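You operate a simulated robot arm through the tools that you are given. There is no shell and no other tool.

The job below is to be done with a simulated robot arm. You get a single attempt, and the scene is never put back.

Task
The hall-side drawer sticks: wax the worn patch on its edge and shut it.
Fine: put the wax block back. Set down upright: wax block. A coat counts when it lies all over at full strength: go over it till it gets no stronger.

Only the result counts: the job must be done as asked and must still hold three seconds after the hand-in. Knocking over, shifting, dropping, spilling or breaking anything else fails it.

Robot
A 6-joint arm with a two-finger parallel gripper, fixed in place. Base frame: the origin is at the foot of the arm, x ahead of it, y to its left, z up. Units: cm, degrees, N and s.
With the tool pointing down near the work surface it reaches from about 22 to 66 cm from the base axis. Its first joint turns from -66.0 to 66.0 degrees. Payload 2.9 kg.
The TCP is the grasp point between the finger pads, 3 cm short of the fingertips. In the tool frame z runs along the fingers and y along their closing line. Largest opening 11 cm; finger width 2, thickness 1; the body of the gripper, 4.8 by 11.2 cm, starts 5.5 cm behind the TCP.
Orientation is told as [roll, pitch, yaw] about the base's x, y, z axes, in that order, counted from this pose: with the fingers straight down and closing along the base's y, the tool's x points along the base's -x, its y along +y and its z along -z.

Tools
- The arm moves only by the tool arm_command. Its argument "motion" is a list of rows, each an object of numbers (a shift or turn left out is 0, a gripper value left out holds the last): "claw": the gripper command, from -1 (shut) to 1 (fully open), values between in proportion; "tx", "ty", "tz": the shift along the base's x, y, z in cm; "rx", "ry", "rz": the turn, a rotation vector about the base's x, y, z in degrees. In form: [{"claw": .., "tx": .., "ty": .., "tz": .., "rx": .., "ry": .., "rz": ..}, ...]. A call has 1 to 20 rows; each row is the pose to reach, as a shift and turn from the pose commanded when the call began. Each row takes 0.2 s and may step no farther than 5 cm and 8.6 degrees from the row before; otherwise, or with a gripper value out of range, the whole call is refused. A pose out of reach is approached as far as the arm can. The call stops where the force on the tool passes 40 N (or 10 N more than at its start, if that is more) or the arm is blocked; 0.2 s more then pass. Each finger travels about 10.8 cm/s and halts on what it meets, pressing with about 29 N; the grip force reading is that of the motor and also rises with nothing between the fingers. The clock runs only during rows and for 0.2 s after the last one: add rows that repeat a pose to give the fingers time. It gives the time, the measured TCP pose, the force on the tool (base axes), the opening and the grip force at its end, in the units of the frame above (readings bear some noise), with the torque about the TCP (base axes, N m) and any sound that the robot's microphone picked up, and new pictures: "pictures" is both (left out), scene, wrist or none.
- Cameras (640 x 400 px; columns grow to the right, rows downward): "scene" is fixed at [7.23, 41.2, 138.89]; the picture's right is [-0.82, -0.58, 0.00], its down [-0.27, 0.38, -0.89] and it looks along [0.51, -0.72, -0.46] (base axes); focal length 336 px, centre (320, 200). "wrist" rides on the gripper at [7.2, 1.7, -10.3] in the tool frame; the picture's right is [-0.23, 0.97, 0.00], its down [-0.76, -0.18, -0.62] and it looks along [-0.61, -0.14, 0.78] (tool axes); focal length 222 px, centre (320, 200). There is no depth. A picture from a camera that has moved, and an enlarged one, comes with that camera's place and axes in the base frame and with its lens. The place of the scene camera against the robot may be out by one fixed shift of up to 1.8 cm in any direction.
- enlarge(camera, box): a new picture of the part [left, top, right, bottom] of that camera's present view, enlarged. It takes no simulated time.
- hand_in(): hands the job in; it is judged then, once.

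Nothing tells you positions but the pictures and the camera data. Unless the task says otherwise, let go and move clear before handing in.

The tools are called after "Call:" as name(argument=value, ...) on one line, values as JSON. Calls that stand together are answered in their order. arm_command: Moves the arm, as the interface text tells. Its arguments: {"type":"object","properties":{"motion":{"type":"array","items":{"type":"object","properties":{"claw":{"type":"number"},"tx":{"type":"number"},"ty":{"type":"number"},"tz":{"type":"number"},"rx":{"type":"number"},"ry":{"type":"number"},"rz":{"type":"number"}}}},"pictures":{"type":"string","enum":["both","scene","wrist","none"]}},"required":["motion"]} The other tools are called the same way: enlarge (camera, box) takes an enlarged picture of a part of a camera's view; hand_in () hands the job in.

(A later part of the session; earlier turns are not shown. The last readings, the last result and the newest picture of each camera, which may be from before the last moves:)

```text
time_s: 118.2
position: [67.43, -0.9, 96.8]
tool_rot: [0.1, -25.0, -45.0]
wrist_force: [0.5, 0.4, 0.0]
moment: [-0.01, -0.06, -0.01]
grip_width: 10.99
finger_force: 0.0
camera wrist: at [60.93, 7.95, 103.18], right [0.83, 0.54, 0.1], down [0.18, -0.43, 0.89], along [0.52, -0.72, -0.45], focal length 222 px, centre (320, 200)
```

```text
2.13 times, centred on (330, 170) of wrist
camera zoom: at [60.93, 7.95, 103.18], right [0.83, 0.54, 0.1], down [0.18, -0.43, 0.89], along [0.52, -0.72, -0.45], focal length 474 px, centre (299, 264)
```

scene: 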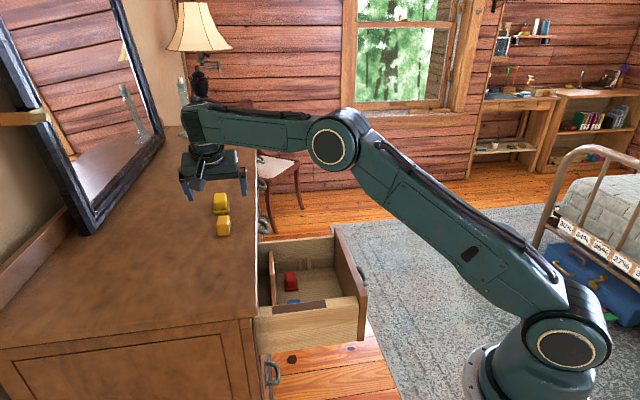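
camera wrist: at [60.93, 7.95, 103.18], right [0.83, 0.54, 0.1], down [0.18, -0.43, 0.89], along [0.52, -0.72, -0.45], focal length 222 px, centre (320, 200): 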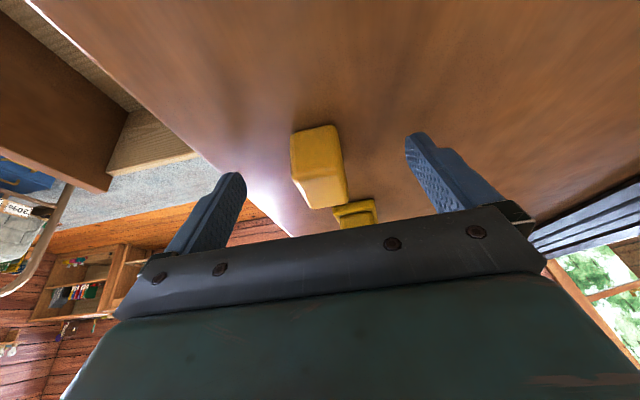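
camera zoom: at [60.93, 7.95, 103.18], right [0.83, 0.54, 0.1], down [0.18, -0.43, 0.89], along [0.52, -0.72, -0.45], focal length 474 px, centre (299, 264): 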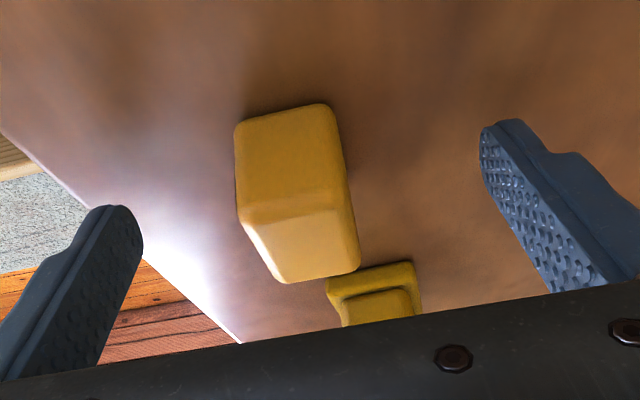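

Call:
arm_command(motion=[{"tx": -0.08, "ty": -0.08, "claw": 0.2}, {"tx": -0.08, "ty": -0.08, "claw": -0.3}, {"tx": -0.08, "ty": -0.08, "claw": -1}, {"tx": -0.08, "ty": -0.08, "claw": -1}, {"tx": -0.08, "ty": -0.08, "claw": -1}], pictures="wrist")

Call:
arm_command(motion=[{"tz": 1}, {"tz": 4}, {"tz": 8}, {"tz": 10}], pictures="wrist")

```text
time_s: 119.4
position: [67.27, -0.98, 96.92]
tool_rot: [0.0, -25.0, -45.0]
wrist_force: [-0.2, -0.8, -0.9]
moment: [0.01, -0.03, -0.04]
grip_width: 2.9
finger_force: 29.1
camera wrist: at [60.81, 7.89, 103.25], right [0.83, 0.54, 0.1], down [0.18, -0.43, 0.89], along [0.52, -0.72, -0.45], focal length 222 px, centre (320, 200)
```

wrist: 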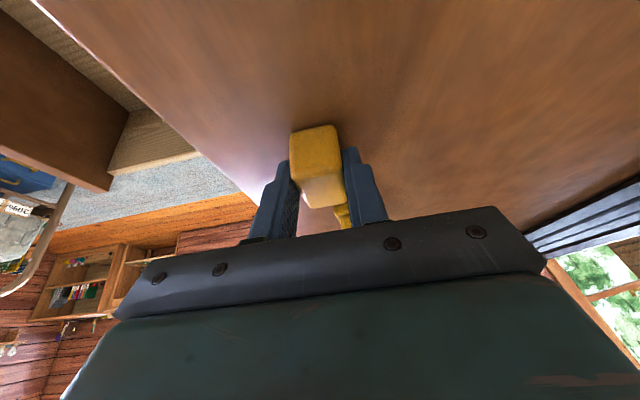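

```text
time_s: 120.4
position: [67.44, -1.15, 106.86]
tool_rot: [0.0, -24.9, -45.0]
wrist_force: [0.4, -0.1, 0.0]
moment: [0.0, 0.0, 0.03]
grip_width: 2.92
finger_force: 29.1
camera wrist: at [60.82, 7.76, 113.29], right [0.83, 0.54, 0.1], down [0.18, -0.43, 0.89], along [0.52, -0.72, -0.45], focal length 222 px, centre (320, 200)
```

wrist: 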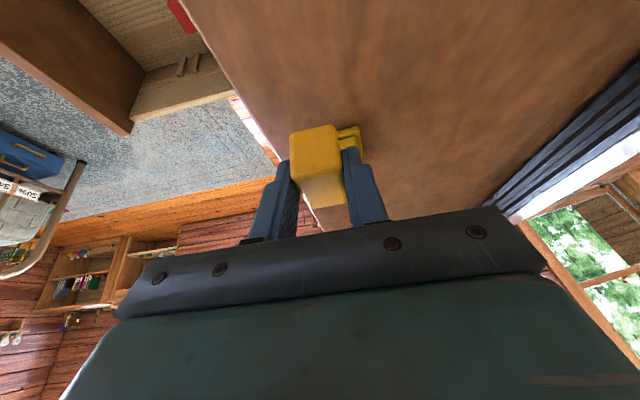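

Lifted. Carrying the block over the patch with the +90° turn.

Call:
arm_command(motion=[{"tx": -2.1, "rz": 7.5}, {"tx": -4.2, "rz": 15}, {"tx": -6.3, "rz": 22.5}, {"tx": -8.4, "rz": 30}, {"tx": -10.5, "rz": 37.5}, {"tx": -12.6, "rz": 45}, {"tx": -14.7, "rz": 52.5}, {"tx": -16.8, "rz": 60}, {"tx": -18.9, "rz": 67.5}, {"tx": -21, "ty": 0.2, "rz": 75}, {"tx": -23.1, "ty": 0.4, "rz": 82.5}, {"tx": -25.3, "ty": 0.5, "rz": 90}, {"tx": -25.3, "ty": 0.5, "tz": -4, "rz": 90}, {"tx": -25.3, "ty": 0.5, "tz": -8, "rz": 90}, {"tx": -25.3, "ty": 0.5, "tz": -12, "rz": 90}], pictures="both")

Call:
enlarge(camera="scene", box=[230, 230, 370, 370])

Call:
enlarge(camera="wrist", box=[200, 60, 440, 230])

```text
time_s: 123.6
position: [42.09, -0.64, 95.0]
tool_rot: [0.0, -25.0, 45.1]
wrist_force: [-0.4, 0.3, -1.3]
moment: [-0.02, 0.02, -0.01]
grip_width: 2.92
finger_force: 28.9
camera wrist: at [33.14, -7.22, 101.44], right [-0.54, 0.83, 0.1], down [0.43, 0.18, 0.89], along [0.72, 0.52, -0.45], focal length 222 px, centre (320, 200)
```

scene: 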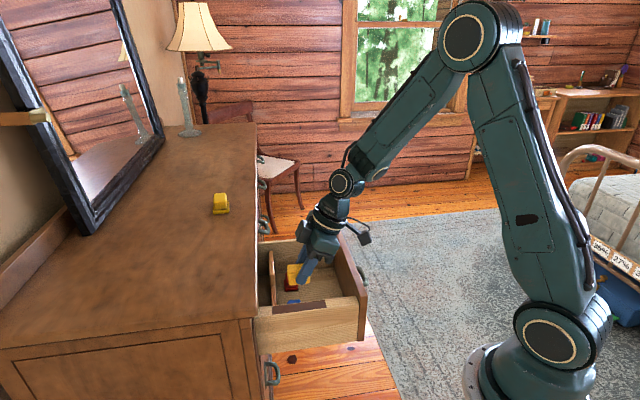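
wrist: 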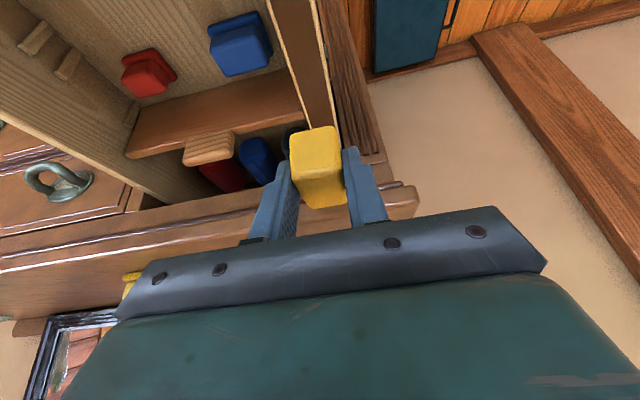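

```text
2.86 times, centred on (300, 300) of scene
camera zoom: at [7.23, 41.2, 138.89], right [-0.82, -0.58, 0.0], down [-0.27, 0.38, -0.89], along [0.51, -0.72, -0.46], focal length 958 px, centre (377, -86)
```

zoom: 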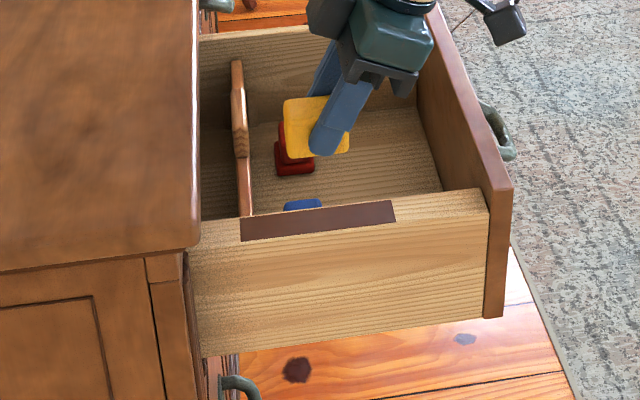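

```text
2.35 times, centred on (320, 145) of wrist
camera zoom: at [33.14, -7.22, 101.44], right [-0.54, 0.83, 0.1], down [0.43, 0.18, 0.89], along [0.72, 0.52, -0.45], focal length 523 px, centre (320, 329)
```

zoom: 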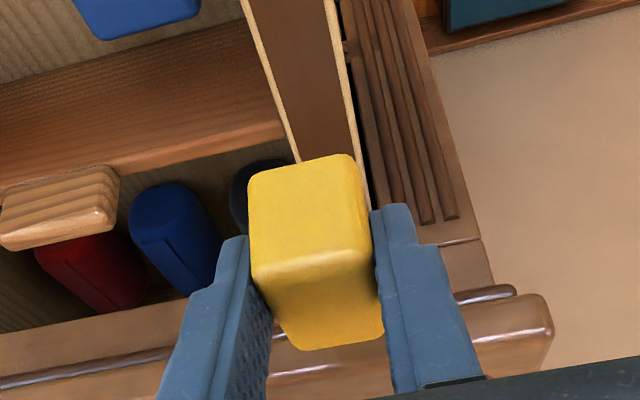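

The block hovers over the middle of the patch, well aligned (t≈30.2). Lowering gently to contact.

Call:
arm_command(motion=[{"tz": -3}, {"tz": -5.5}, {"tz": -6.8}, {"tz": -7.2}], pictures="none")

Call:
arm_command(motion=[{"tz": -0.1}, {"tz": -0.2}], pictures="none")

Call:
arm_command(motion=[{"tz": -0.1}], pictures="none")

```text
time_s: 124.6
position: [42.09, -0.6, 87.84]
tool_rot: [0.0, -25.0, 45.0]
wrist_force: [-0.1, 0.4, -0.5]
moment: [0.0, -0.03, -0.01]
grip_width: 2.92
finger_force: 28.7
```

```text
time_s: 125.2
position: [42.15, -0.56, 87.62]
tool_rot: [0.0, -25.1, 45.0]
wrist_force: [0.3, 0.6, -0.5]
moment: [0.03, -0.03, 0.02]
grip_width: 2.91
finger_force: 28.7
```

```text
time_s: 125.6
position: [42.14, -0.53, 87.5]
tool_rot: [0.0, -25.0, 45.1]
wrist_force: [-1.3, 0.7, 9.3]
moment: [0.0, 0.06, -0.01]
grip_width: 2.9
finger_force: 29.7
```

Contact at 9 N. First stroke along the patch toward the front, then look.

Call:
arm_command(motion=[{"tx": -0.5, "ty": -0.5}, {"tx": -1.0, "ty": -1.0}, {"tx": -1.5, "ty": -1.5}, {"tx": -2.0, "ty": -2.0}, {"tx": -2.5, "ty": -2.5}, {"tx": -3.0, "ty": -3.0}], pictures="both")

Call:
enlarge(camera="scene", box=[230, 230, 370, 370])

Call:
enlarge(camera="wrist", box=[230, 80, 430, 230])

```text
time_s: 127.0
position: [39.16, -3.34, 87.56]
tool_rot: [0.0, -25.1, 45.0]
wrist_force: [5.5, 5.5, 20.7]
moment: [0.21, -0.23, -0.01]
grip_width: 2.91
finger_force: 29.0
camera wrist: at [30.25, -9.94, 93.87], right [-0.54, 0.83, 0.1], down [0.43, 0.18, 0.89], along [0.72, 0.52, -0.45], focal length 222 px, centre (320, 200)
```

scene: 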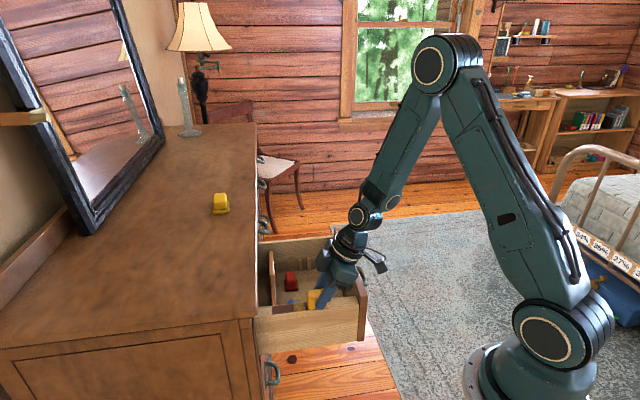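
wrist: 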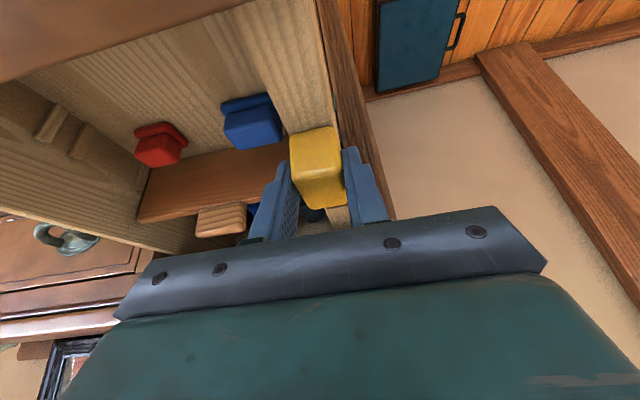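

```text
2.86 times, centred on (300, 300) of scene
camera zoom: at [7.21, 41.21, 138.89], right [-0.82, -0.58, 0.0], down [-0.27, 0.38, -0.89], along [0.51, -0.72, -0.46], focal length 958 px, centre (377, -86)
```

zoom: 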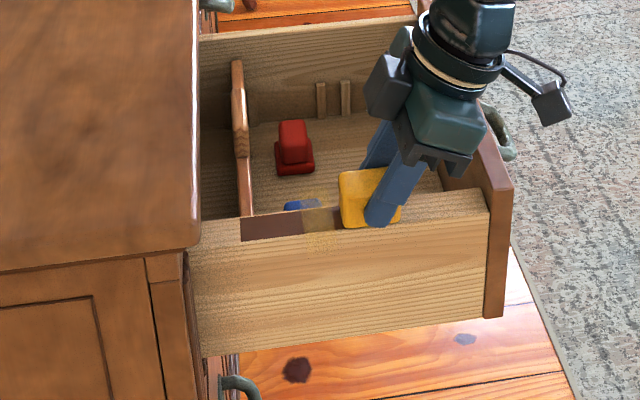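

```text
2.67 times, centred on (330, 155) of wrist
camera zoom: at [30.25, -9.94, 93.87], right [-0.54, 0.83, 0.1], down [0.43, 0.18, 0.89], along [0.72, 0.52, -0.45], focal length 592 px, centre (293, 320)
```

zoom: 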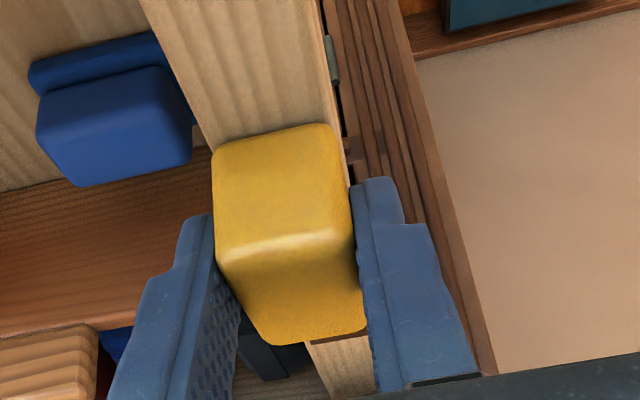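

The wax takes: a clear yellowish film shows where the block passed. I'll stroke the whole length of the patch back and forth.

Call:
arm_command(motion=[{"tx": 0.5, "ty": 0.5, "tz": 0.04}, {"tx": 1.0, "ty": 1.0, "tz": 0.03}, {"tx": 1.5, "ty": 1.5, "tz": 0.02}, {"tx": 2.0, "ty": 2.0, "tz": 0.01}, {"tx": 2.5, "ty": 2.5}, {"tx": 3.0, "ty": 3.0}, {"tx": 3.5, "ty": 3.5, "tz": -0.01}, {"tx": 4.0, "ty": 4.0, "tz": -0.02}, {"tx": 4.5, "ty": 4.5, "tz": -0.03}, {"tx": 5.0, "ty": 5.0, "tz": -0.04}, {"tx": 5.5, "ty": 5.5, "tz": -0.05}, {"tx": 6.0, "ty": 6.0, "tz": -0.05}], pictures="both")

Call:
enlarge(camera="scene", box=[230, 230, 370, 370])

Call:
enlarge(camera="wrist", box=[230, 0, 430, 230])

```text
time_s: 129.6
position: [44.83, 2.62, 87.31]
tool_rot: [0.1, -25.0, 45.0]
wrist_force: [-3.4, -3.4, 11.3]
moment: [-0.02, 0.0, -0.02]
grip_width: 2.95
finger_force: 29.2
camera wrist: at [36.04, -3.94, 93.77], right [-0.54, 0.83, 0.1], down [0.43, 0.18, 0.89], along [0.72, 0.52, -0.45], focal length 222 px, centre (320, 200)
```

scene: 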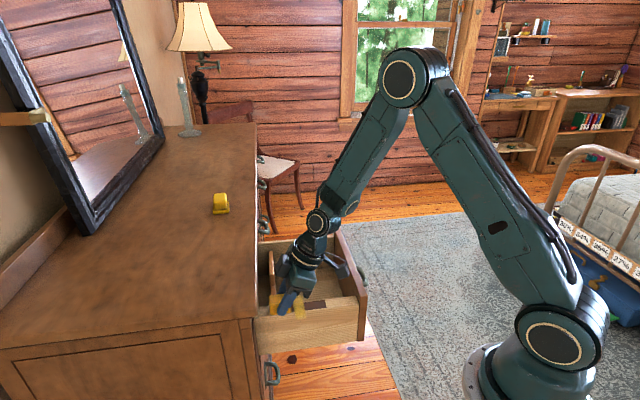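
wrist: 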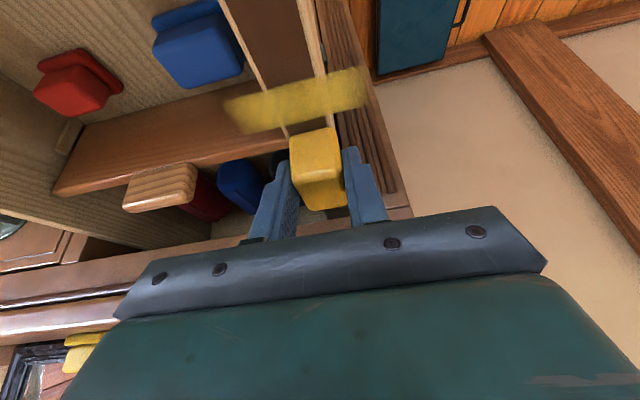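

```text
2.86 times, centred on (300, 300) of scene
camera zoom: at [7.2, 41.19, 138.89], right [-0.82, -0.58, 0.0], down [-0.27, 0.38, -0.89], along [0.51, -0.72, -0.46], focal length 958 px, centre (377, -86)
```

zoom: 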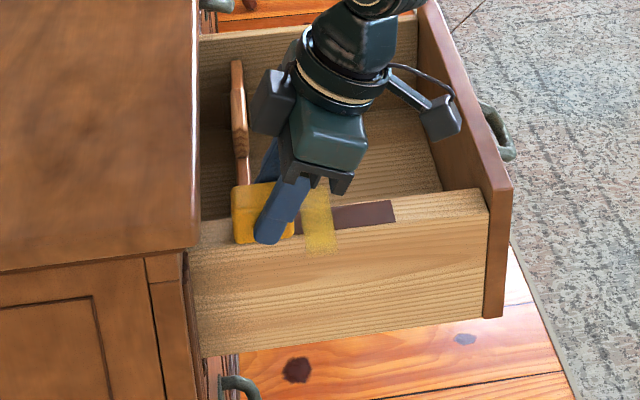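

```text
1.74 times, centred on (330, 115) of wrist
camera zoom: at [36.04, -3.94, 93.77], right [-0.54, 0.83, 0.1], down [0.43, 0.18, 0.89], along [0.72, 0.52, -0.45], focal length 386 px, centre (303, 348)
```

zoom: 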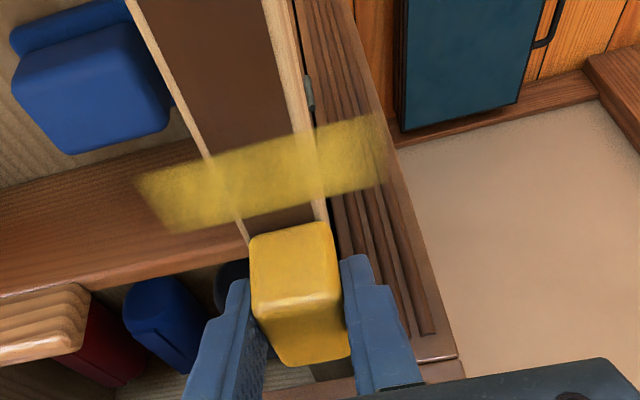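

The coat shows up as a yellow band lying across the rail rather than along it, which is odd. I'll lift off and look at it from above without obstruction.

Call:
arm_command(motion=[{"tz": 1}, {"tz": 4, "tx": -1, "ty": -1}, {"tz": 8, "tx": -3, "ty": -3}, {"tz": 12, "tx": -5, "ty": -5}, {"tz": 15, "tx": -7, "ty": -7}], pictures="both")

Call:
enlarge(camera="scene", box=[230, 230, 370, 370])

Call:
enlarge(camera="wrist", box=[200, 0, 420, 140])

```text
time_s: 130.8
position: [38.18, -4.48, 102.44]
tool_rot: [0.1, -25.1, 45.1]
wrist_force: [-0.6, 0.7, -0.6]
moment: [0.01, 0.0, 0.0]
grip_width: 2.9
finger_force: 29.2
camera wrist: at [29.29, -11.11, 108.82], right [-0.54, 0.83, 0.1], down [0.43, 0.18, 0.89], along [0.72, 0.52, -0.45], focal length 222 px, centre (320, 200)
```

scene: 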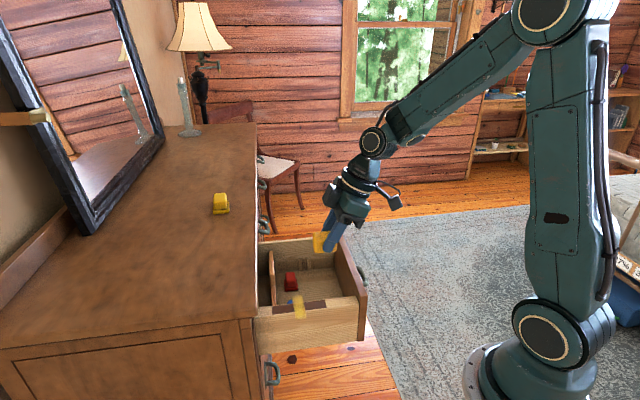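
wrist: 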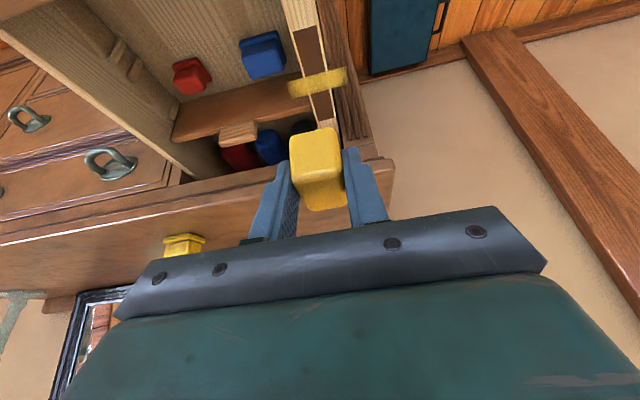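

```text
2.86 times, centred on (300, 300) of scene
camera zoom: at [7.22, 41.2, 138.89], right [-0.82, -0.58, 0.0], down [-0.27, 0.38, -0.89], along [0.51, -0.72, -0.46], focal length 958 px, centre (377, -86)
```

zoom: 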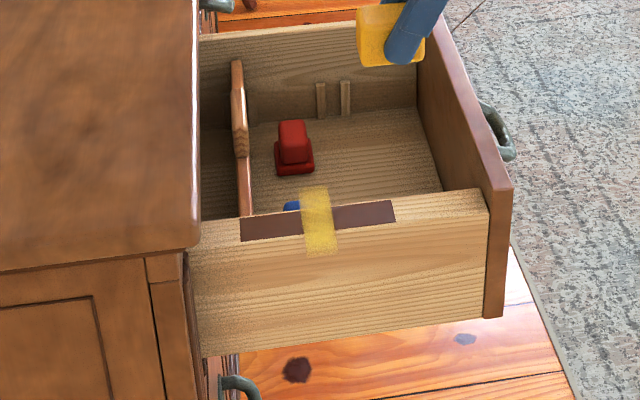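

```text
2.86 times, centred on (310, 70) of wrist
camera zoom: at [29.29, -11.11, 108.82], right [-0.54, 0.83, 0.1], down [0.43, 0.18, 0.89], along [0.72, 0.52, -0.45], focal length 635 px, centre (349, 571)
```

zoom: 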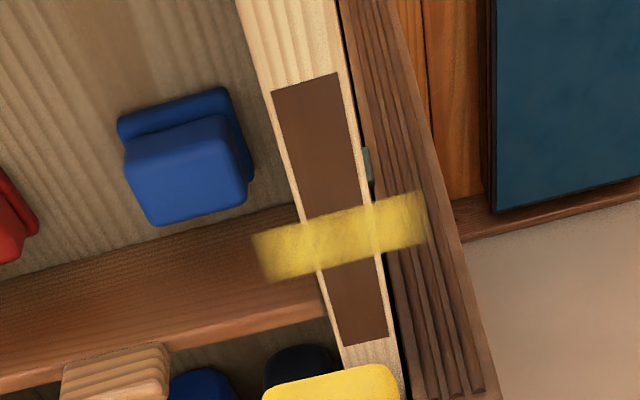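

The film is drawn as a band centred on the patch but turned crosswise, about 7 cm long; it seems its length reflects how much of the patch length has been covered (7 of 12 cm). To test that, I'll rub only the front end of the patch and see how the band grows.

Call:
arm_command(motion=[{"tx": 1, "ty": 1, "tz": -4}, {"tx": 1, "ty": 1, "tz": -8}, {"tx": 1, "ty": 1, "tz": -12}, {"tx": 1, "ty": 1, "tz": -14.5}, {"tx": 1, "ty": 1, "tz": -14.85}, {"tx": 0.6, "ty": 0.6, "tz": -14.9}, {"tx": 0.2, "ty": 0.2, "tz": -14.9}, {"tx": -0.2, "ty": -0.2, "tz": -14.9}, {"tx": 0.2, "ty": 0.2, "tz": -14.9}, {"tx": 0.6, "ty": 0.6, "tz": -14.9}, {"tx": 1, "ty": 1, "tz": -14.9}], pictures="none")

Call:
enlarge(camera="scene", box=[230, 230, 370, 370])

```text
time_s: 133.2
position: [39.09, -3.4, 87.46]
tool_rot: [0.0, -25.0, 45.0]
wrist_force: [-0.5, 0.7, -0.7]
moment: [-0.01, 0.01, 0.0]
grip_width: 2.95
finger_force: 28.9
```

```text
2.86 times, centred on (300, 300) of scene
camera zoom: at [7.23, 41.19, 138.89], right [-0.82, -0.58, 0.0], down [-0.27, 0.38, -0.89], along [0.51, -0.72, -0.46], focal length 958 px, centre (377, -86)
```

zoom: 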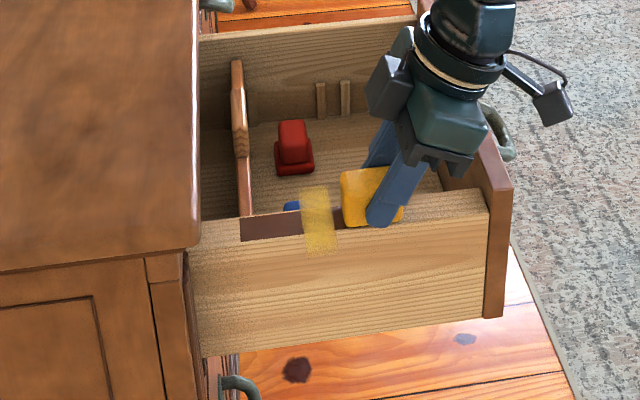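

Call:
arm_command(motion=[{"tz": -0.08}, {"tz": -0.14}], pictures="none")

```text
time_s: 133.8
position: [39.08, -3.36, 87.33]
tool_rot: [0.0, -25.1, 45.0]
wrist_force: [-1.9, 1.1, 10.5]
moment: [0.0, 0.14, -0.01]
grip_width: 2.92
finger_force: 29.3
```

Call:
arm_command(motion=[{"tx": -0.3, "ty": -0.3}, {"tx": -0.6, "ty": -0.6}, {"tx": -0.9, "ty": -0.9}, {"tx": -1.2, "ty": -1.2}, {"tx": -0.9, "ty": -0.9}, {"tx": -0.6, "ty": -0.6}, {"tx": -0.3, "ty": -0.3}, {"tx": 0, "ty": 0}], pictures="none")

Call:
enlarge(camera="scene", box=[230, 230, 370, 370])

Call:
enlarge(camera="wrist", box=[230, 40, 430, 230])

```text
time_s: 135.6
position: [39.04, -3.55, 87.36]
tool_rot: [0.1, -25.0, 45.0]
wrist_force: [0.9, 0.0, -0.1]
moment: [0.05, -0.02, 0.03]
grip_width: 2.92
finger_force: 28.8
```

```text
2.86 times, centred on (300, 300) of scene
camera zoom: at [7.23, 41.19, 138.89], right [-0.82, -0.58, 0.0], down [-0.27, 0.38, -0.89], along [0.51, -0.72, -0.46], focal length 958 px, centre (377, -86)
```

zoom: 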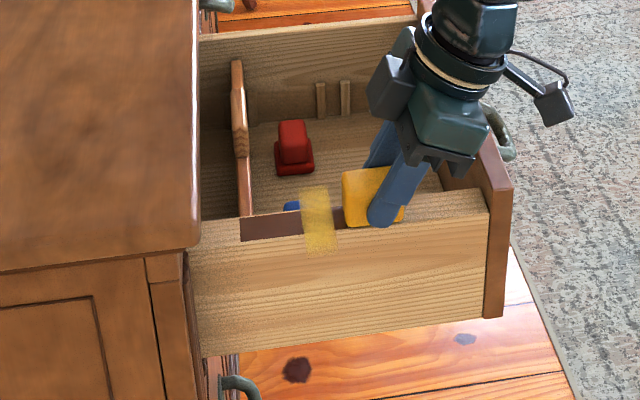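

```text
2.11 times, centred on (330, 135) of wrist
camera zoom: at [30.12, -10.12, 93.79], right [-0.54, 0.83, 0.1], down [0.43, 0.18, 0.89], along [0.72, 0.52, -0.45], focal length 468 px, centre (299, 337)
```

zoom: 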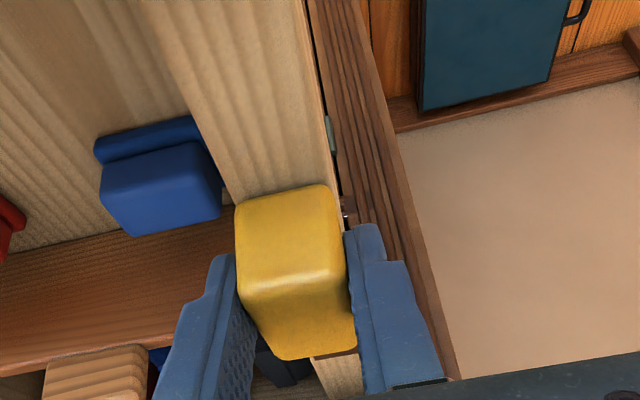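

Call:
enlarge(camera="scene", box=[285, 285, 325, 330])

```text
8.89 times, centred on (305, 308) of scene
camera zoom: at [7.23, 41.19, 138.89], right [-0.82, -0.58, 0.0], down [-0.27, 0.38, -0.89], along [0.51, -0.72, -0.46], focal length 2982 px, centre (453, -756)
```

zoom: 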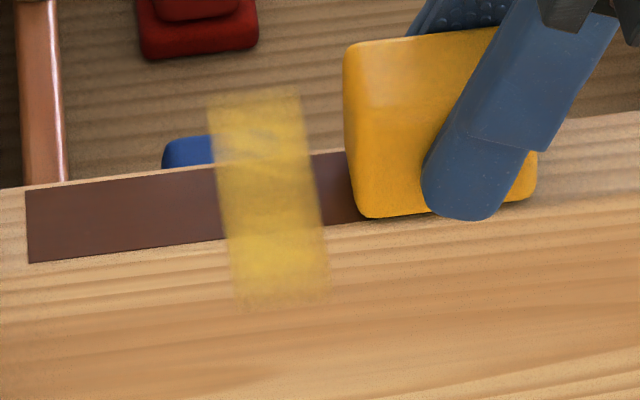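

The band is fainter at one end. I'll now rub only the back end of the patch, and compare the band after.

Call:
arm_command(motion=[{"tz": 0.6}, {"tx": 2, "ty": 2, "tz": 0.6}, {"tx": 4, "ty": 4, "tz": 0.6}, {"tx": 6, "ty": 6, "tz": 0.6}, {"tx": 6, "ty": 6, "tz": 0.2}, {"tx": 6, "ty": 6, "tz": 0}], pictures="none")

Call:
arm_command(motion=[{"tz": -0.08}, {"tz": -0.14}], pictures="none")

```text
time_s: 137.0
position: [45.13, 2.44, 87.4]
tool_rot: [0.1, -25.1, 45.0]
wrist_force: [-3.2, -1.2, 14.5]
moment: [-0.04, 0.18, -0.03]
grip_width: 2.93
finger_force: 28.6
```

```text
time_s: 137.6
position: [45.11, 2.63, 87.18]
tool_rot: [-0.1, -25.2, 45.1]
wrist_force: [-3.0, 1.0, 23.8]
moment: [0.11, -0.05, 0.05]
grip_width: 2.94
finger_force: 28.4
```

Call:
arm_command(motion=[{"tz": 0.12}, {"tx": -0.3, "ty": -0.3, "tz": 0.12}, {"tx": -0.6, "ty": -0.6, "tz": 0.12}, {"tx": -0.9, "ty": -0.9, "tz": 0.12}, {"tx": -0.6, "ty": -0.6, "tz": 0.12}, {"tx": -0.3, "ty": -0.3, "tz": 0.12}, {"tx": 0, "ty": 0, "tz": 0.12}, {"tx": 0.3, "ty": 0.3, "tz": 0.12}, {"tx": 0, "ty": 0, "tz": 0.12}], pictures="none")

Call:
arm_command(motion=[{"tz": 1}, {"tz": 4, "tx": -1, "ty": -1}, {"tz": 8, "tx": -3, "ty": -3}, {"tz": 12, "tx": -5, "ty": -5}, {"tz": 15, "tx": -7, "ty": -7}], pictures="wrist")

Call:
enlarge(camera="scene", box=[280, 280, 330, 330])

Call:
enlarge(camera="wrist", box=[250, 20, 370, 130])

Call:
enlarge(camera="wrist", box=[270, 110, 380, 220])

```text
time_s: 139.6
position: [45.01, 2.63, 87.3]
tool_rot: [0.0, -24.9, 44.9]
wrist_force: [0.5, 0.2, 0.1]
moment: [-0.03, -0.01, -0.01]
grip_width: 2.91
finger_force: 29.3
```

```text
time_s: 140.8
position: [38.15, -4.29, 102.27]
tool_rot: [0.1, -24.9, 44.9]
wrist_force: [-1.0, 0.1, -0.2]
moment: [0.0, 0.0, 0.0]
grip_width: 2.9
finger_force: 29.1
camera wrist: at [29.16, -10.8, 108.68], right [-0.54, 0.83, 0.1], down [0.43, 0.18, 0.89], along [0.72, 0.52, -0.45], focal length 222 px, centre (320, 200)
```

wrist: 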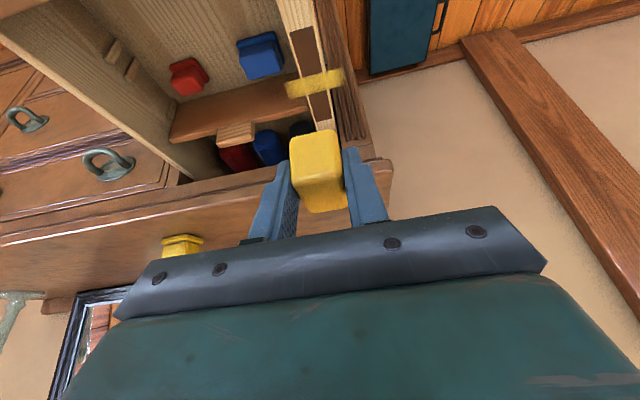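

```text
8.00 times, centred on (305, 305) of scene
camera zoom: at [7.22, 41.2, 138.89], right [-0.82, -0.58, 0.0], down [-0.27, 0.38, -0.89], along [0.51, -0.72, -0.46], focal length 2684 px, centre (440, -640)
```

zoom: 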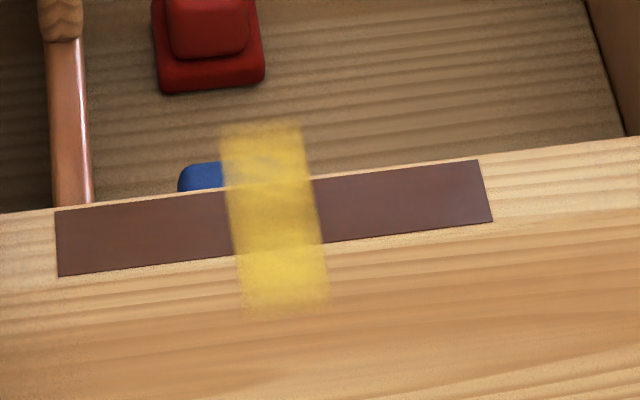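

```text
3.64 times, centred on (310, 75) of wrist
camera zoom: at [29.16, -10.8, 108.68], right [-0.54, 0.83, 0.1], down [0.43, 0.18, 0.89], along [0.72, 0.52, -0.45], focal length 808 px, centre (356, 654)
```

zoom: 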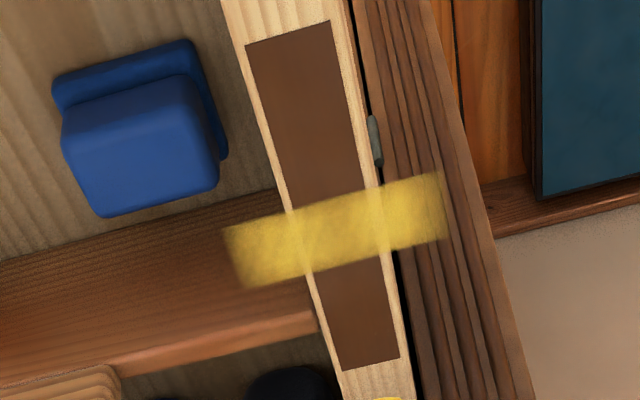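

```text
3.64 times, centred on (325, 165) of wrist
camera zoom: at [29.16, -10.8, 108.68], right [-0.54, 0.83, 0.1], down [0.43, 0.18, 0.89], along [0.72, 0.52, -0.45], focal length 808 px, centre (302, 327)
```

zoom: 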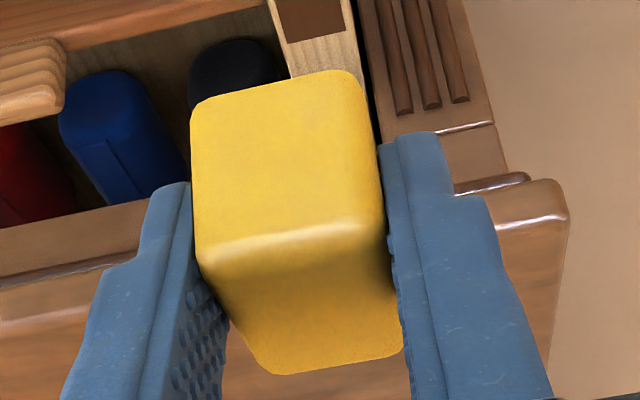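

The band didn't lengthen after rubbing the ends, so it may instead mark what is really being covered across the middle. Next test: rub at the middle of the patch, shifted 1 cm outward, and see whether the band extends that way.

Call:
arm_command(motion=[{"tx": 2, "ty": 2, "tz": -3}, {"tx": 3.3, "ty": 4.7, "tz": -7}, {"tx": 3.3, "ty": 4.7, "tz": -11}, {"tx": 3.3, "ty": 4.7, "tz": -14}, {"tx": 3.3, "ty": 4.7, "tz": -14.8}], pictures="none")

Call:
arm_command(motion=[{"tz": -0.1}, {"tz": -0.2}], pictures="none")

```text
time_s: 142.0
position: [41.54, 0.42, 87.28]
tool_rot: [0.0, -25.0, 45.0]
wrist_force: [-0.2, 0.1, -0.3]
moment: [-0.01, 0.0, 0.01]
grip_width: 2.94
finger_force: 29.0
```

```text
time_s: 142.6
position: [41.54, 0.34, 87.26]
tool_rot: [0.1, -25.1, 45.0]
wrist_force: [-0.3, 1.2, 3.4]
moment: [0.07, -0.01, 0.04]
grip_width: 2.91
finger_force: 29.0
```

Call:
arm_command(motion=[{"tx": -0.4, "ty": -0.4, "tz": -0.04}, {"tx": -0.8, "ty": -0.8, "tz": -0.04}, {"tx": -0.4, "ty": -0.4, "tz": -0.04}, {"tx": 0, "ty": 0, "tz": -0.04}, {"tx": 0.4, "ty": 0.4, "tz": -0.04}, {"tx": 0.8, "ty": 0.8, "tz": -0.04}, {"tx": 0.4, "ty": 0.4, "tz": -0.04}, {"tx": 0, "ty": 0, "tz": -0.04}, {"tx": -0.4, "ty": -0.4, "tz": -0.04}, {"tx": -0.8, "ty": -0.8, "tz": -0.04}, {"tx": -0.4, "ty": -0.4, "tz": -0.04}, {"tx": 0, "ty": 0, "tz": -0.04}], pictures="none")

Call:
enlarge(camera="scene", box=[280, 280, 330, 330])

Call:
arm_command(motion=[{"tz": 1}, {"tz": 4, "tx": -1, "ty": -1}, {"tz": 8, "tx": -2, "ty": -3}, {"tz": 12, "tx": -3, "ty": -4}, {"tz": 15, "tx": -3.3, "ty": -4.7}], pictures="wrist")

Call:
enlarge(camera="scene", box=[280, 280, 330, 330])

Call:
enlarge(camera="wrist", box=[250, 20, 370, 130])

```text
time_s: 145.2
position: [41.32, 0.14, 87.28]
tool_rot: [0.0, -24.9, 44.9]
wrist_force: [0.1, 0.6, -0.2]
moment: [0.02, -0.04, 0.0]
grip_width: 2.93
finger_force: 28.4
```

```text
8.00 times, centred on (305, 305) of scene
camera zoom: at [7.23, 41.19, 138.89], right [-0.82, -0.58, 0.0], down [-0.27, 0.38, -0.89], along [0.51, -0.72, -0.46], focal length 2684 px, centre (440, -640)
```

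zoom: 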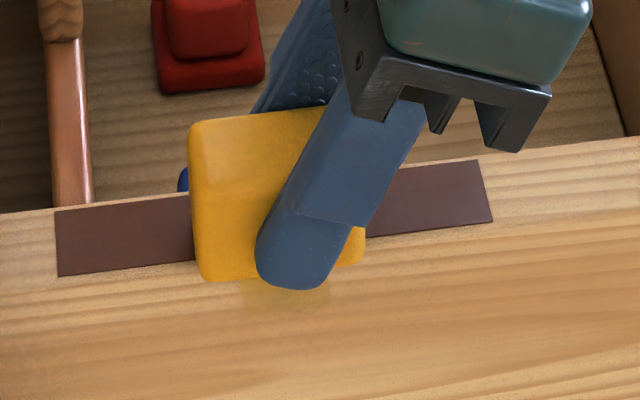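

```text
time_s: 146.4
position: [38.08, -4.31, 102.28]
tool_rot: [0.0, -24.9, 45.1]
wrist_force: [0.6, -0.2, 0.3]
moment: [-0.01, 0.0, 0.01]
grip_width: 2.96
finger_force: 28.5
camera wrist: at [29.12, -11.08, 108.71], right [-0.54, 0.83, 0.1], down [0.43, 0.18, 0.89], along [0.72, 0.52, -0.45], focal length 222 px, centre (320, 200)
```

wrist: 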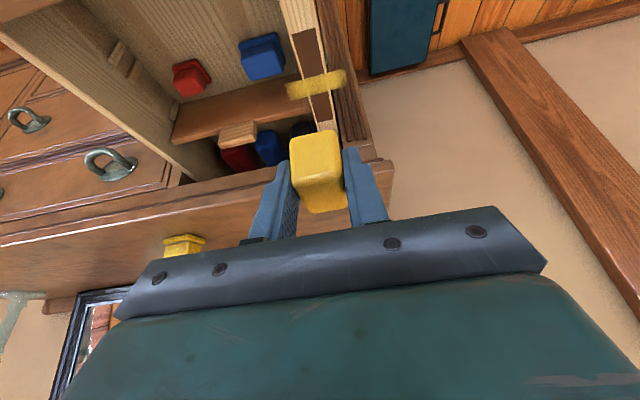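

```text
8.00 times, centred on (305, 305) of scene
camera zoom: at [7.23, 41.2, 138.89], right [-0.82, -0.58, 0.0], down [-0.27, 0.38, -0.89], along [0.51, -0.72, -0.46], focal length 2684 px, centre (440, -640)
```

zoom: 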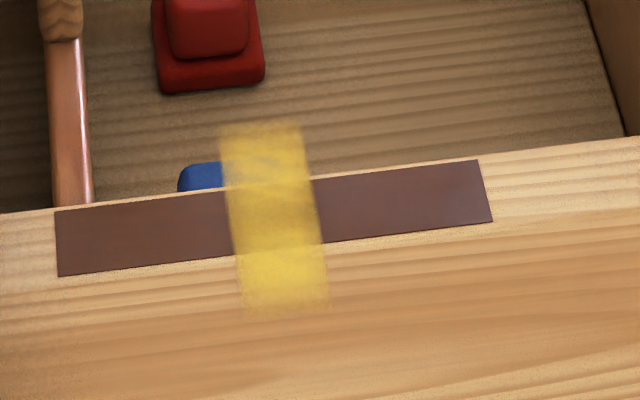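

```text
3.64 times, centred on (310, 75) of wrist
camera zoom: at [29.12, -11.08, 108.71], right [-0.54, 0.83, 0.1], down [0.43, 0.18, 0.89], along [0.72, 0.52, -0.45], focal length 808 px, centre (356, 654)
```

zoom: 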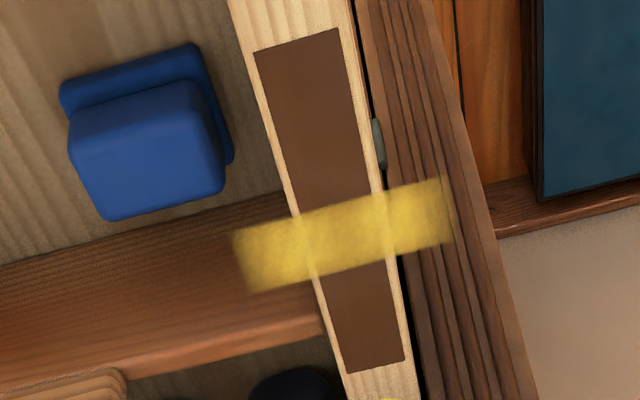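

The last few test rubs had lost contact force partway (the extended drawer and the grip both give a little), so they were inconclusive. I'll rub with closer force checks, starting at the middle.

Call:
arm_command(motion=[{"tx": 2, "ty": 2, "tz": -3}, {"tx": 4, "ty": 4, "tz": -7}, {"tx": 4, "ty": 4, "tz": -11}, {"tx": 4, "ty": 4, "tz": -14}, {"tx": 4, "ty": 4, "tz": -15}, {"tx": 4, "ty": 4, "tz": -15.1}], pictures="none")

```text
time_s: 147.8
position: [41.77, -0.63, 87.29]
tool_rot: [0.0, -25.0, 45.1]
wrist_force: [-4.2, 2.2, 13.3]
moment: [0.06, 0.03, 0.03]
grip_width: 2.91
finger_force: 29.0
```

Call:
arm_command(motion=[{"tx": -0.3, "ty": -0.3}, {"tx": -0.6, "ty": -0.6}, {"tx": -0.9, "ty": -0.9}, {"tx": -1.2, "ty": -1.2}], pictures="none")

Call:
enlarge(camera="scene", box=[280, 280, 330, 330])

```text
time_s: 148.8
position: [40.93, -1.6, 87.12]
tool_rot: [-0.1, -25.2, 45.0]
wrist_force: [7.5, 3.8, 22.2]
moment: [0.13, -0.14, -0.03]
grip_width: 2.94
finger_force: 28.8
```

```text
8.00 times, centred on (305, 305) of scene
camera zoom: at [7.22, 41.2, 138.89], right [-0.82, -0.58, 0.0], down [-0.27, 0.38, -0.89], along [0.51, -0.72, -0.46], focal length 2684 px, centre (440, -640)
```

zoom: 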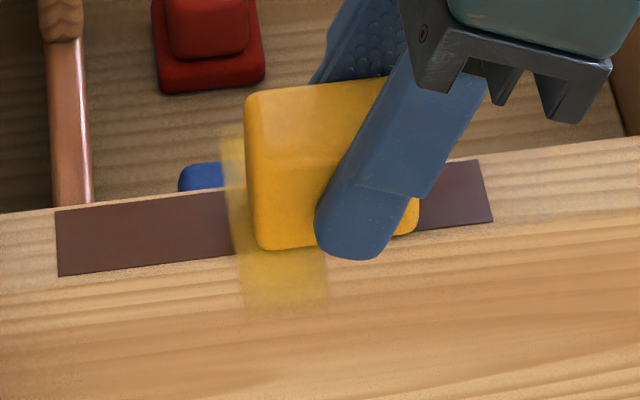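

Contact holds (22 N) on the frontward stroke. Continuing this stroke to the front end with a slight lift, then checking.

Call:
arm_command(motion=[{"tx": -0.4, "ty": -0.4, "tz": 0.05}, {"tx": -0.8, "ty": -0.8, "tz": 0.05}, {"tx": -1.2, "ty": -1.2, "tz": 0.05}, {"tx": -1.6, "ty": -1.6, "tz": 0.05}, {"tx": -2.0, "ty": -2.0, "tz": 0.05}, {"tx": -2.4, "ty": -2.4, "tz": 0.05}, {"tx": -2.8, "ty": -2.8, "tz": 0.05}], pictures="none")

Call:
enlarge(camera="scene", box=[280, 280, 330, 330])

```text
time_s: 150.4
position: [37.89, -4.47, 87.18]
tool_rot: [0.1, -24.9, 45.0]
wrist_force: [-0.4, 0.3, -0.9]
moment: [-0.01, 0.01, 0.0]
grip_width: 2.92
finger_force: 28.8
```

```text
8.00 times, centred on (305, 305) of scene
camera zoom: at [7.23, 41.2, 138.89], right [-0.82, -0.58, 0.0], down [-0.27, 0.38, -0.89], along [0.51, -0.72, -0.46], focal length 2684 px, centre (440, -640)
```

zoom: 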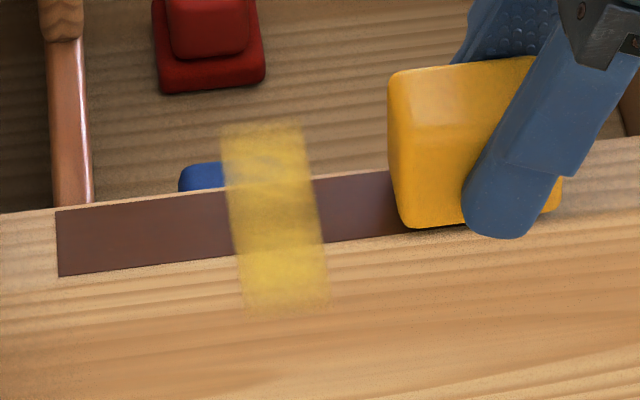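

Call:
arm_command(motion=[{"tz": 0.6}, {"tx": 2.5, "ty": 2.5, "tz": 0.6}, {"tx": 5, "ty": 5, "tz": 0.6}, {"tx": 7.3, "ty": 7.3, "tz": 0.6}, {"tx": 7.3, "ty": 7.3, "tz": 0.2}, {"tx": 7.3, "ty": 7.3, "tz": 0.05}], pictures="none")

```text
time_s: 151.8
position: [45.39, 2.93, 87.3]
tool_rot: [-0.1, -25.0, 44.9]
wrist_force: [0.0, 0.7, -0.5]
moment: [0.0, -0.02, -0.02]
grip_width: 2.91
finger_force: 29.2
```

Call:
arm_command(motion=[{"tz": -0.08}, {"tz": -0.14}], pictures="none")

Call:
arm_command(motion=[{"tz": -0.05}], pictures="none")

```text
time_s: 152.4
position: [45.39, 2.85, 87.03]
tool_rot: [0.0, -24.9, 45.0]
wrist_force: [0.2, -0.4, -0.5]
moment: [-0.01, -0.02, 0.02]
grip_width: 2.91
finger_force: 29.2
```

```text
time_s: 152.8
position: [45.46, 2.87, 86.99]
tool_rot: [-0.1, -25.2, 45.1]
wrist_force: [-0.6, -0.2, 5.9]
moment: [-0.07, 0.11, -0.01]
grip_width: 2.92
finger_force: 29.5
```

Call:
arm_command(motion=[{"tx": -0.3, "ty": -0.3}, {"tx": -0.6, "ty": -0.6}, {"tx": -0.9, "ty": -0.9}, {"tx": -1.2, "ty": -1.2}], pictures="none")

Call:
arm_command(motion=[{"tx": -0.3, "ty": -0.3}, {"tx": -0.6, "ty": -0.6}, {"tx": -0.9, "ty": -0.9}, {"tx": -1.2, "ty": -1.2}], pictures="none")

Call:
arm_command(motion=[{"tx": -0.3, "ty": -0.3}, {"tx": -0.6, "ty": -0.6}, {"tx": -0.9, "ty": -0.9}, {"tx": -1.2, "ty": -1.2}], pictures="none")

Call:
enlarge(camera="scene", box=[270, 280, 330, 330])

```text
time_s: 153.8
position: [44.28, 1.51, 87.01]
tool_rot: [0.0, -25.0, 45.0]
wrist_force: [3.9, 1.5, 10.4]
moment: [0.04, -0.14, 0.01]
grip_width: 2.94
finger_force: 28.7
```

```text
time_s: 154.8
position: [43.08, 0.57, 87.08]
tool_rot: [-0.1, -25.1, 45.1]
wrist_force: [4.3, 4.5, 16.4]
moment: [0.09, -0.09, 0.01]
grip_width: 2.92
finger_force: 29.2
```

```text
time_s: 155.8
position: [41.81, -0.83, 86.97]
tool_rot: [-0.1, -25.1, 45.0]
wrist_force: [5.3, 5.7, 19.5]
moment: [0.1, -0.13, 0.02]
grip_width: 2.91
finger_force: 29.2
```

```text
8.00 times, centred on (300, 305) of scene
camera zoom: at [7.21, 41.21, 138.89], right [-0.82, -0.58, 0.0], down [-0.27, 0.38, -0.89], along [0.51, -0.72, -0.46], focal length 2684 px, centre (480, -640)
```

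zoom: 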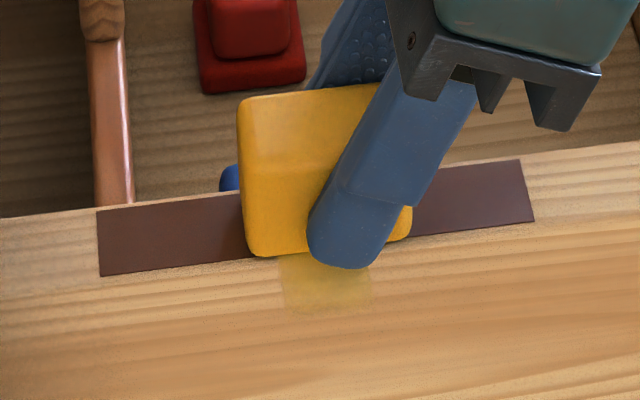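

Call:
arm_command(motion=[{"tx": -0.3, "ty": -0.3, "tz": 0.04}, {"tx": -0.6, "ty": -0.6, "tz": 0.04}, {"tx": -0.9, "ty": -0.9, "tz": 0.04}, {"tx": -1.2, "ty": -1.2, "tz": 0.04}], pictures="none")

Call:
arm_command(motion=[{"tx": -0.3, "ty": -0.3}, {"tx": -0.6, "ty": -0.6}, {"tx": -0.9, "ty": -0.9}, {"tx": -1.2, "ty": -1.2}], pictures="none")

Call:
arm_command(motion=[{"tx": -0.3, "ty": -0.3}, {"tx": -0.6, "ty": -0.6}, {"tx": -0.9, "ty": -0.9}, {"tx": -1.2, "ty": -1.2}], pictures="wrist")

Call:
enlarge(camera="scene", box=[270, 280, 330, 330])

```text
time_s: 156.8
position: [40.55, -1.87, 87.07]
tool_rot: [0.2, -25.0, 44.9]
wrist_force: [3.6, 4.8, 15.7]
moment: [0.13, -0.15, 0.03]
grip_width: 2.93
finger_force: 28.8
```

```text
time_s: 157.8
position: [39.18, -3.23, 87.06]
tool_rot: [0.2, -24.7, 44.9]
wrist_force: [1.0, 0.2, 0.2]
moment: [0.0, -0.08, -0.04]
grip_width: 2.88
finger_force: 29.2
```

```text
time_s: 158.8
position: [38.12, -4.39, 87.1]
tool_rot: [0.0, -25.0, 45.0]
wrist_force: [0.3, -0.7, 0.5]
moment: [0.02, 0.05, 0.0]
grip_width: 2.9
finger_force: 29.1
camera wrist: at [29.23, -10.98, 93.44], right [-0.54, 0.83, 0.1], down [0.43, 0.18, 0.89], along [0.72, 0.52, -0.45], focal length 222 px, centre (320, 200)
```

wrist: 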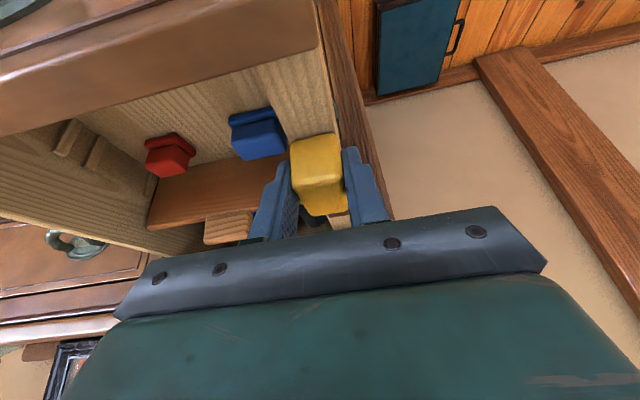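

```text
8.00 times, centred on (300, 305) of scene
camera zoom: at [7.23, 41.2, 138.89], right [-0.82, -0.58, 0.0], down [-0.27, 0.38, -0.89], along [0.51, -0.72, -0.46], focal length 2684 px, centre (480, -640)
```

zoom: 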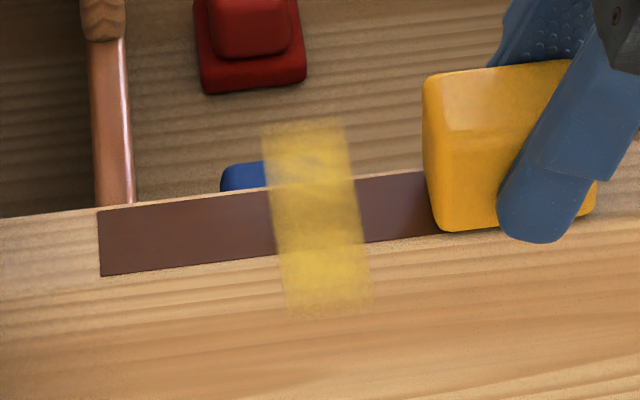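

Call:
arm_command(motion=[{"tz": 1}, {"tz": 5}, {"tz": 9}, {"tz": 13}, {"tz": 15.2}], pictures="wrist")

Call:
enlarge(camera="scene", box=[280, 280, 330, 330])

Call:
enlarge(camera="wrist", box=[250, 20, 370, 130])

Call:
enlarge(camera="wrist", box=[270, 60, 350, 110])

```text
time_s: 160.0
position: [38.21, -4.26, 102.1]
tool_rot: [0.1, -24.9, 45.1]
wrist_force: [-1.3, 0.4, -1.0]
moment: [-0.01, -0.02, 0.01]
grip_width: 2.93
finger_force: 29.2
camera wrist: at [29.34, -10.85, 108.64], right [-0.54, 0.83, 0.1], down [0.43, 0.18, 0.89], along [0.72, 0.52, -0.45], focal length 222 px, centre (320, 200)
```

wrist: 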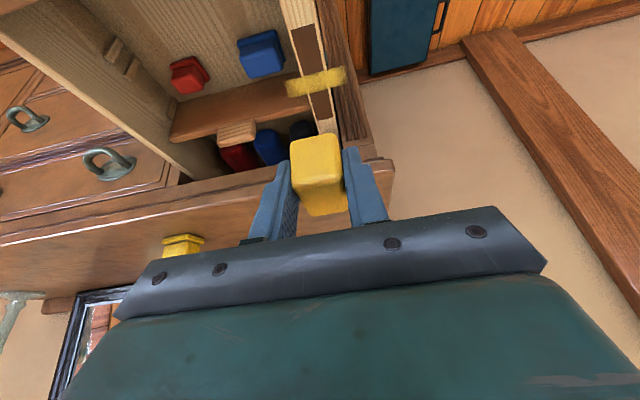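

```text
8.00 times, centred on (305, 305) of scene
camera zoom: at [7.23, 41.2, 138.89], right [-0.82, -0.58, 0.0], down [-0.27, 0.38, -0.89], along [0.51, -0.72, -0.46], focal length 2684 px, centre (440, -640)
```

zoom: 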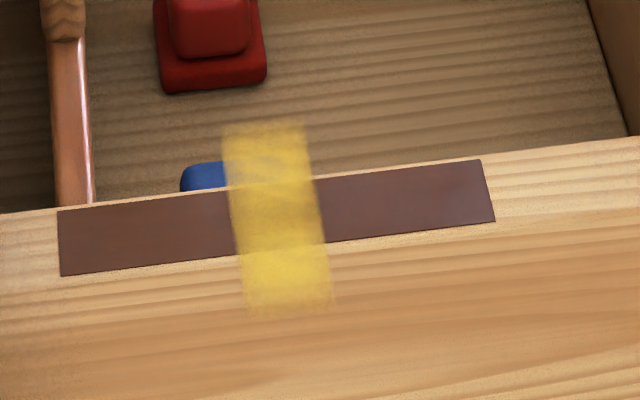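

```text
3.64 times, centred on (310, 75) of wrist
camera zoom: at [29.34, -10.85, 108.64], right [-0.54, 0.83, 0.1], down [0.43, 0.18, 0.89], along [0.72, 0.52, -0.45], focal length 808 px, centre (356, 654)
```

zoom: 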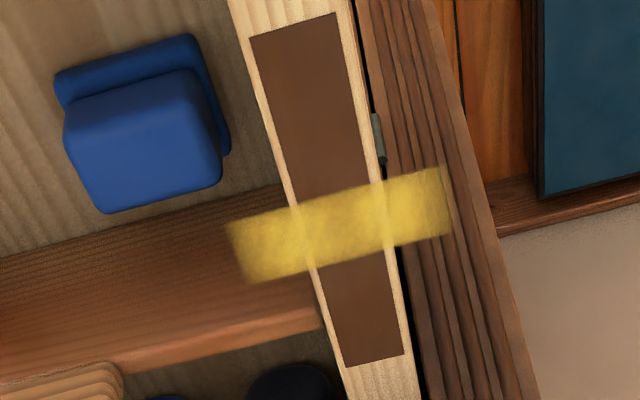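

```text
8.00 times, centred on (310, 85) of wrist
camera zoom: at [29.34, -10.85, 108.64], right [-0.54, 0.83, 0.1], down [0.43, 0.18, 0.89], along [0.72, 0.52, -0.45], focal length 1777 px, centre (400, 1120)
```

zoom: 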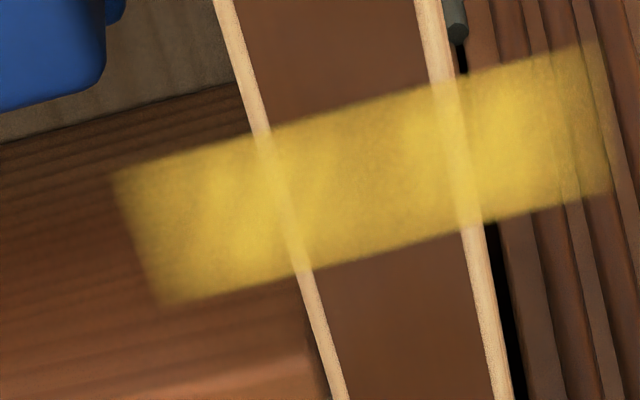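

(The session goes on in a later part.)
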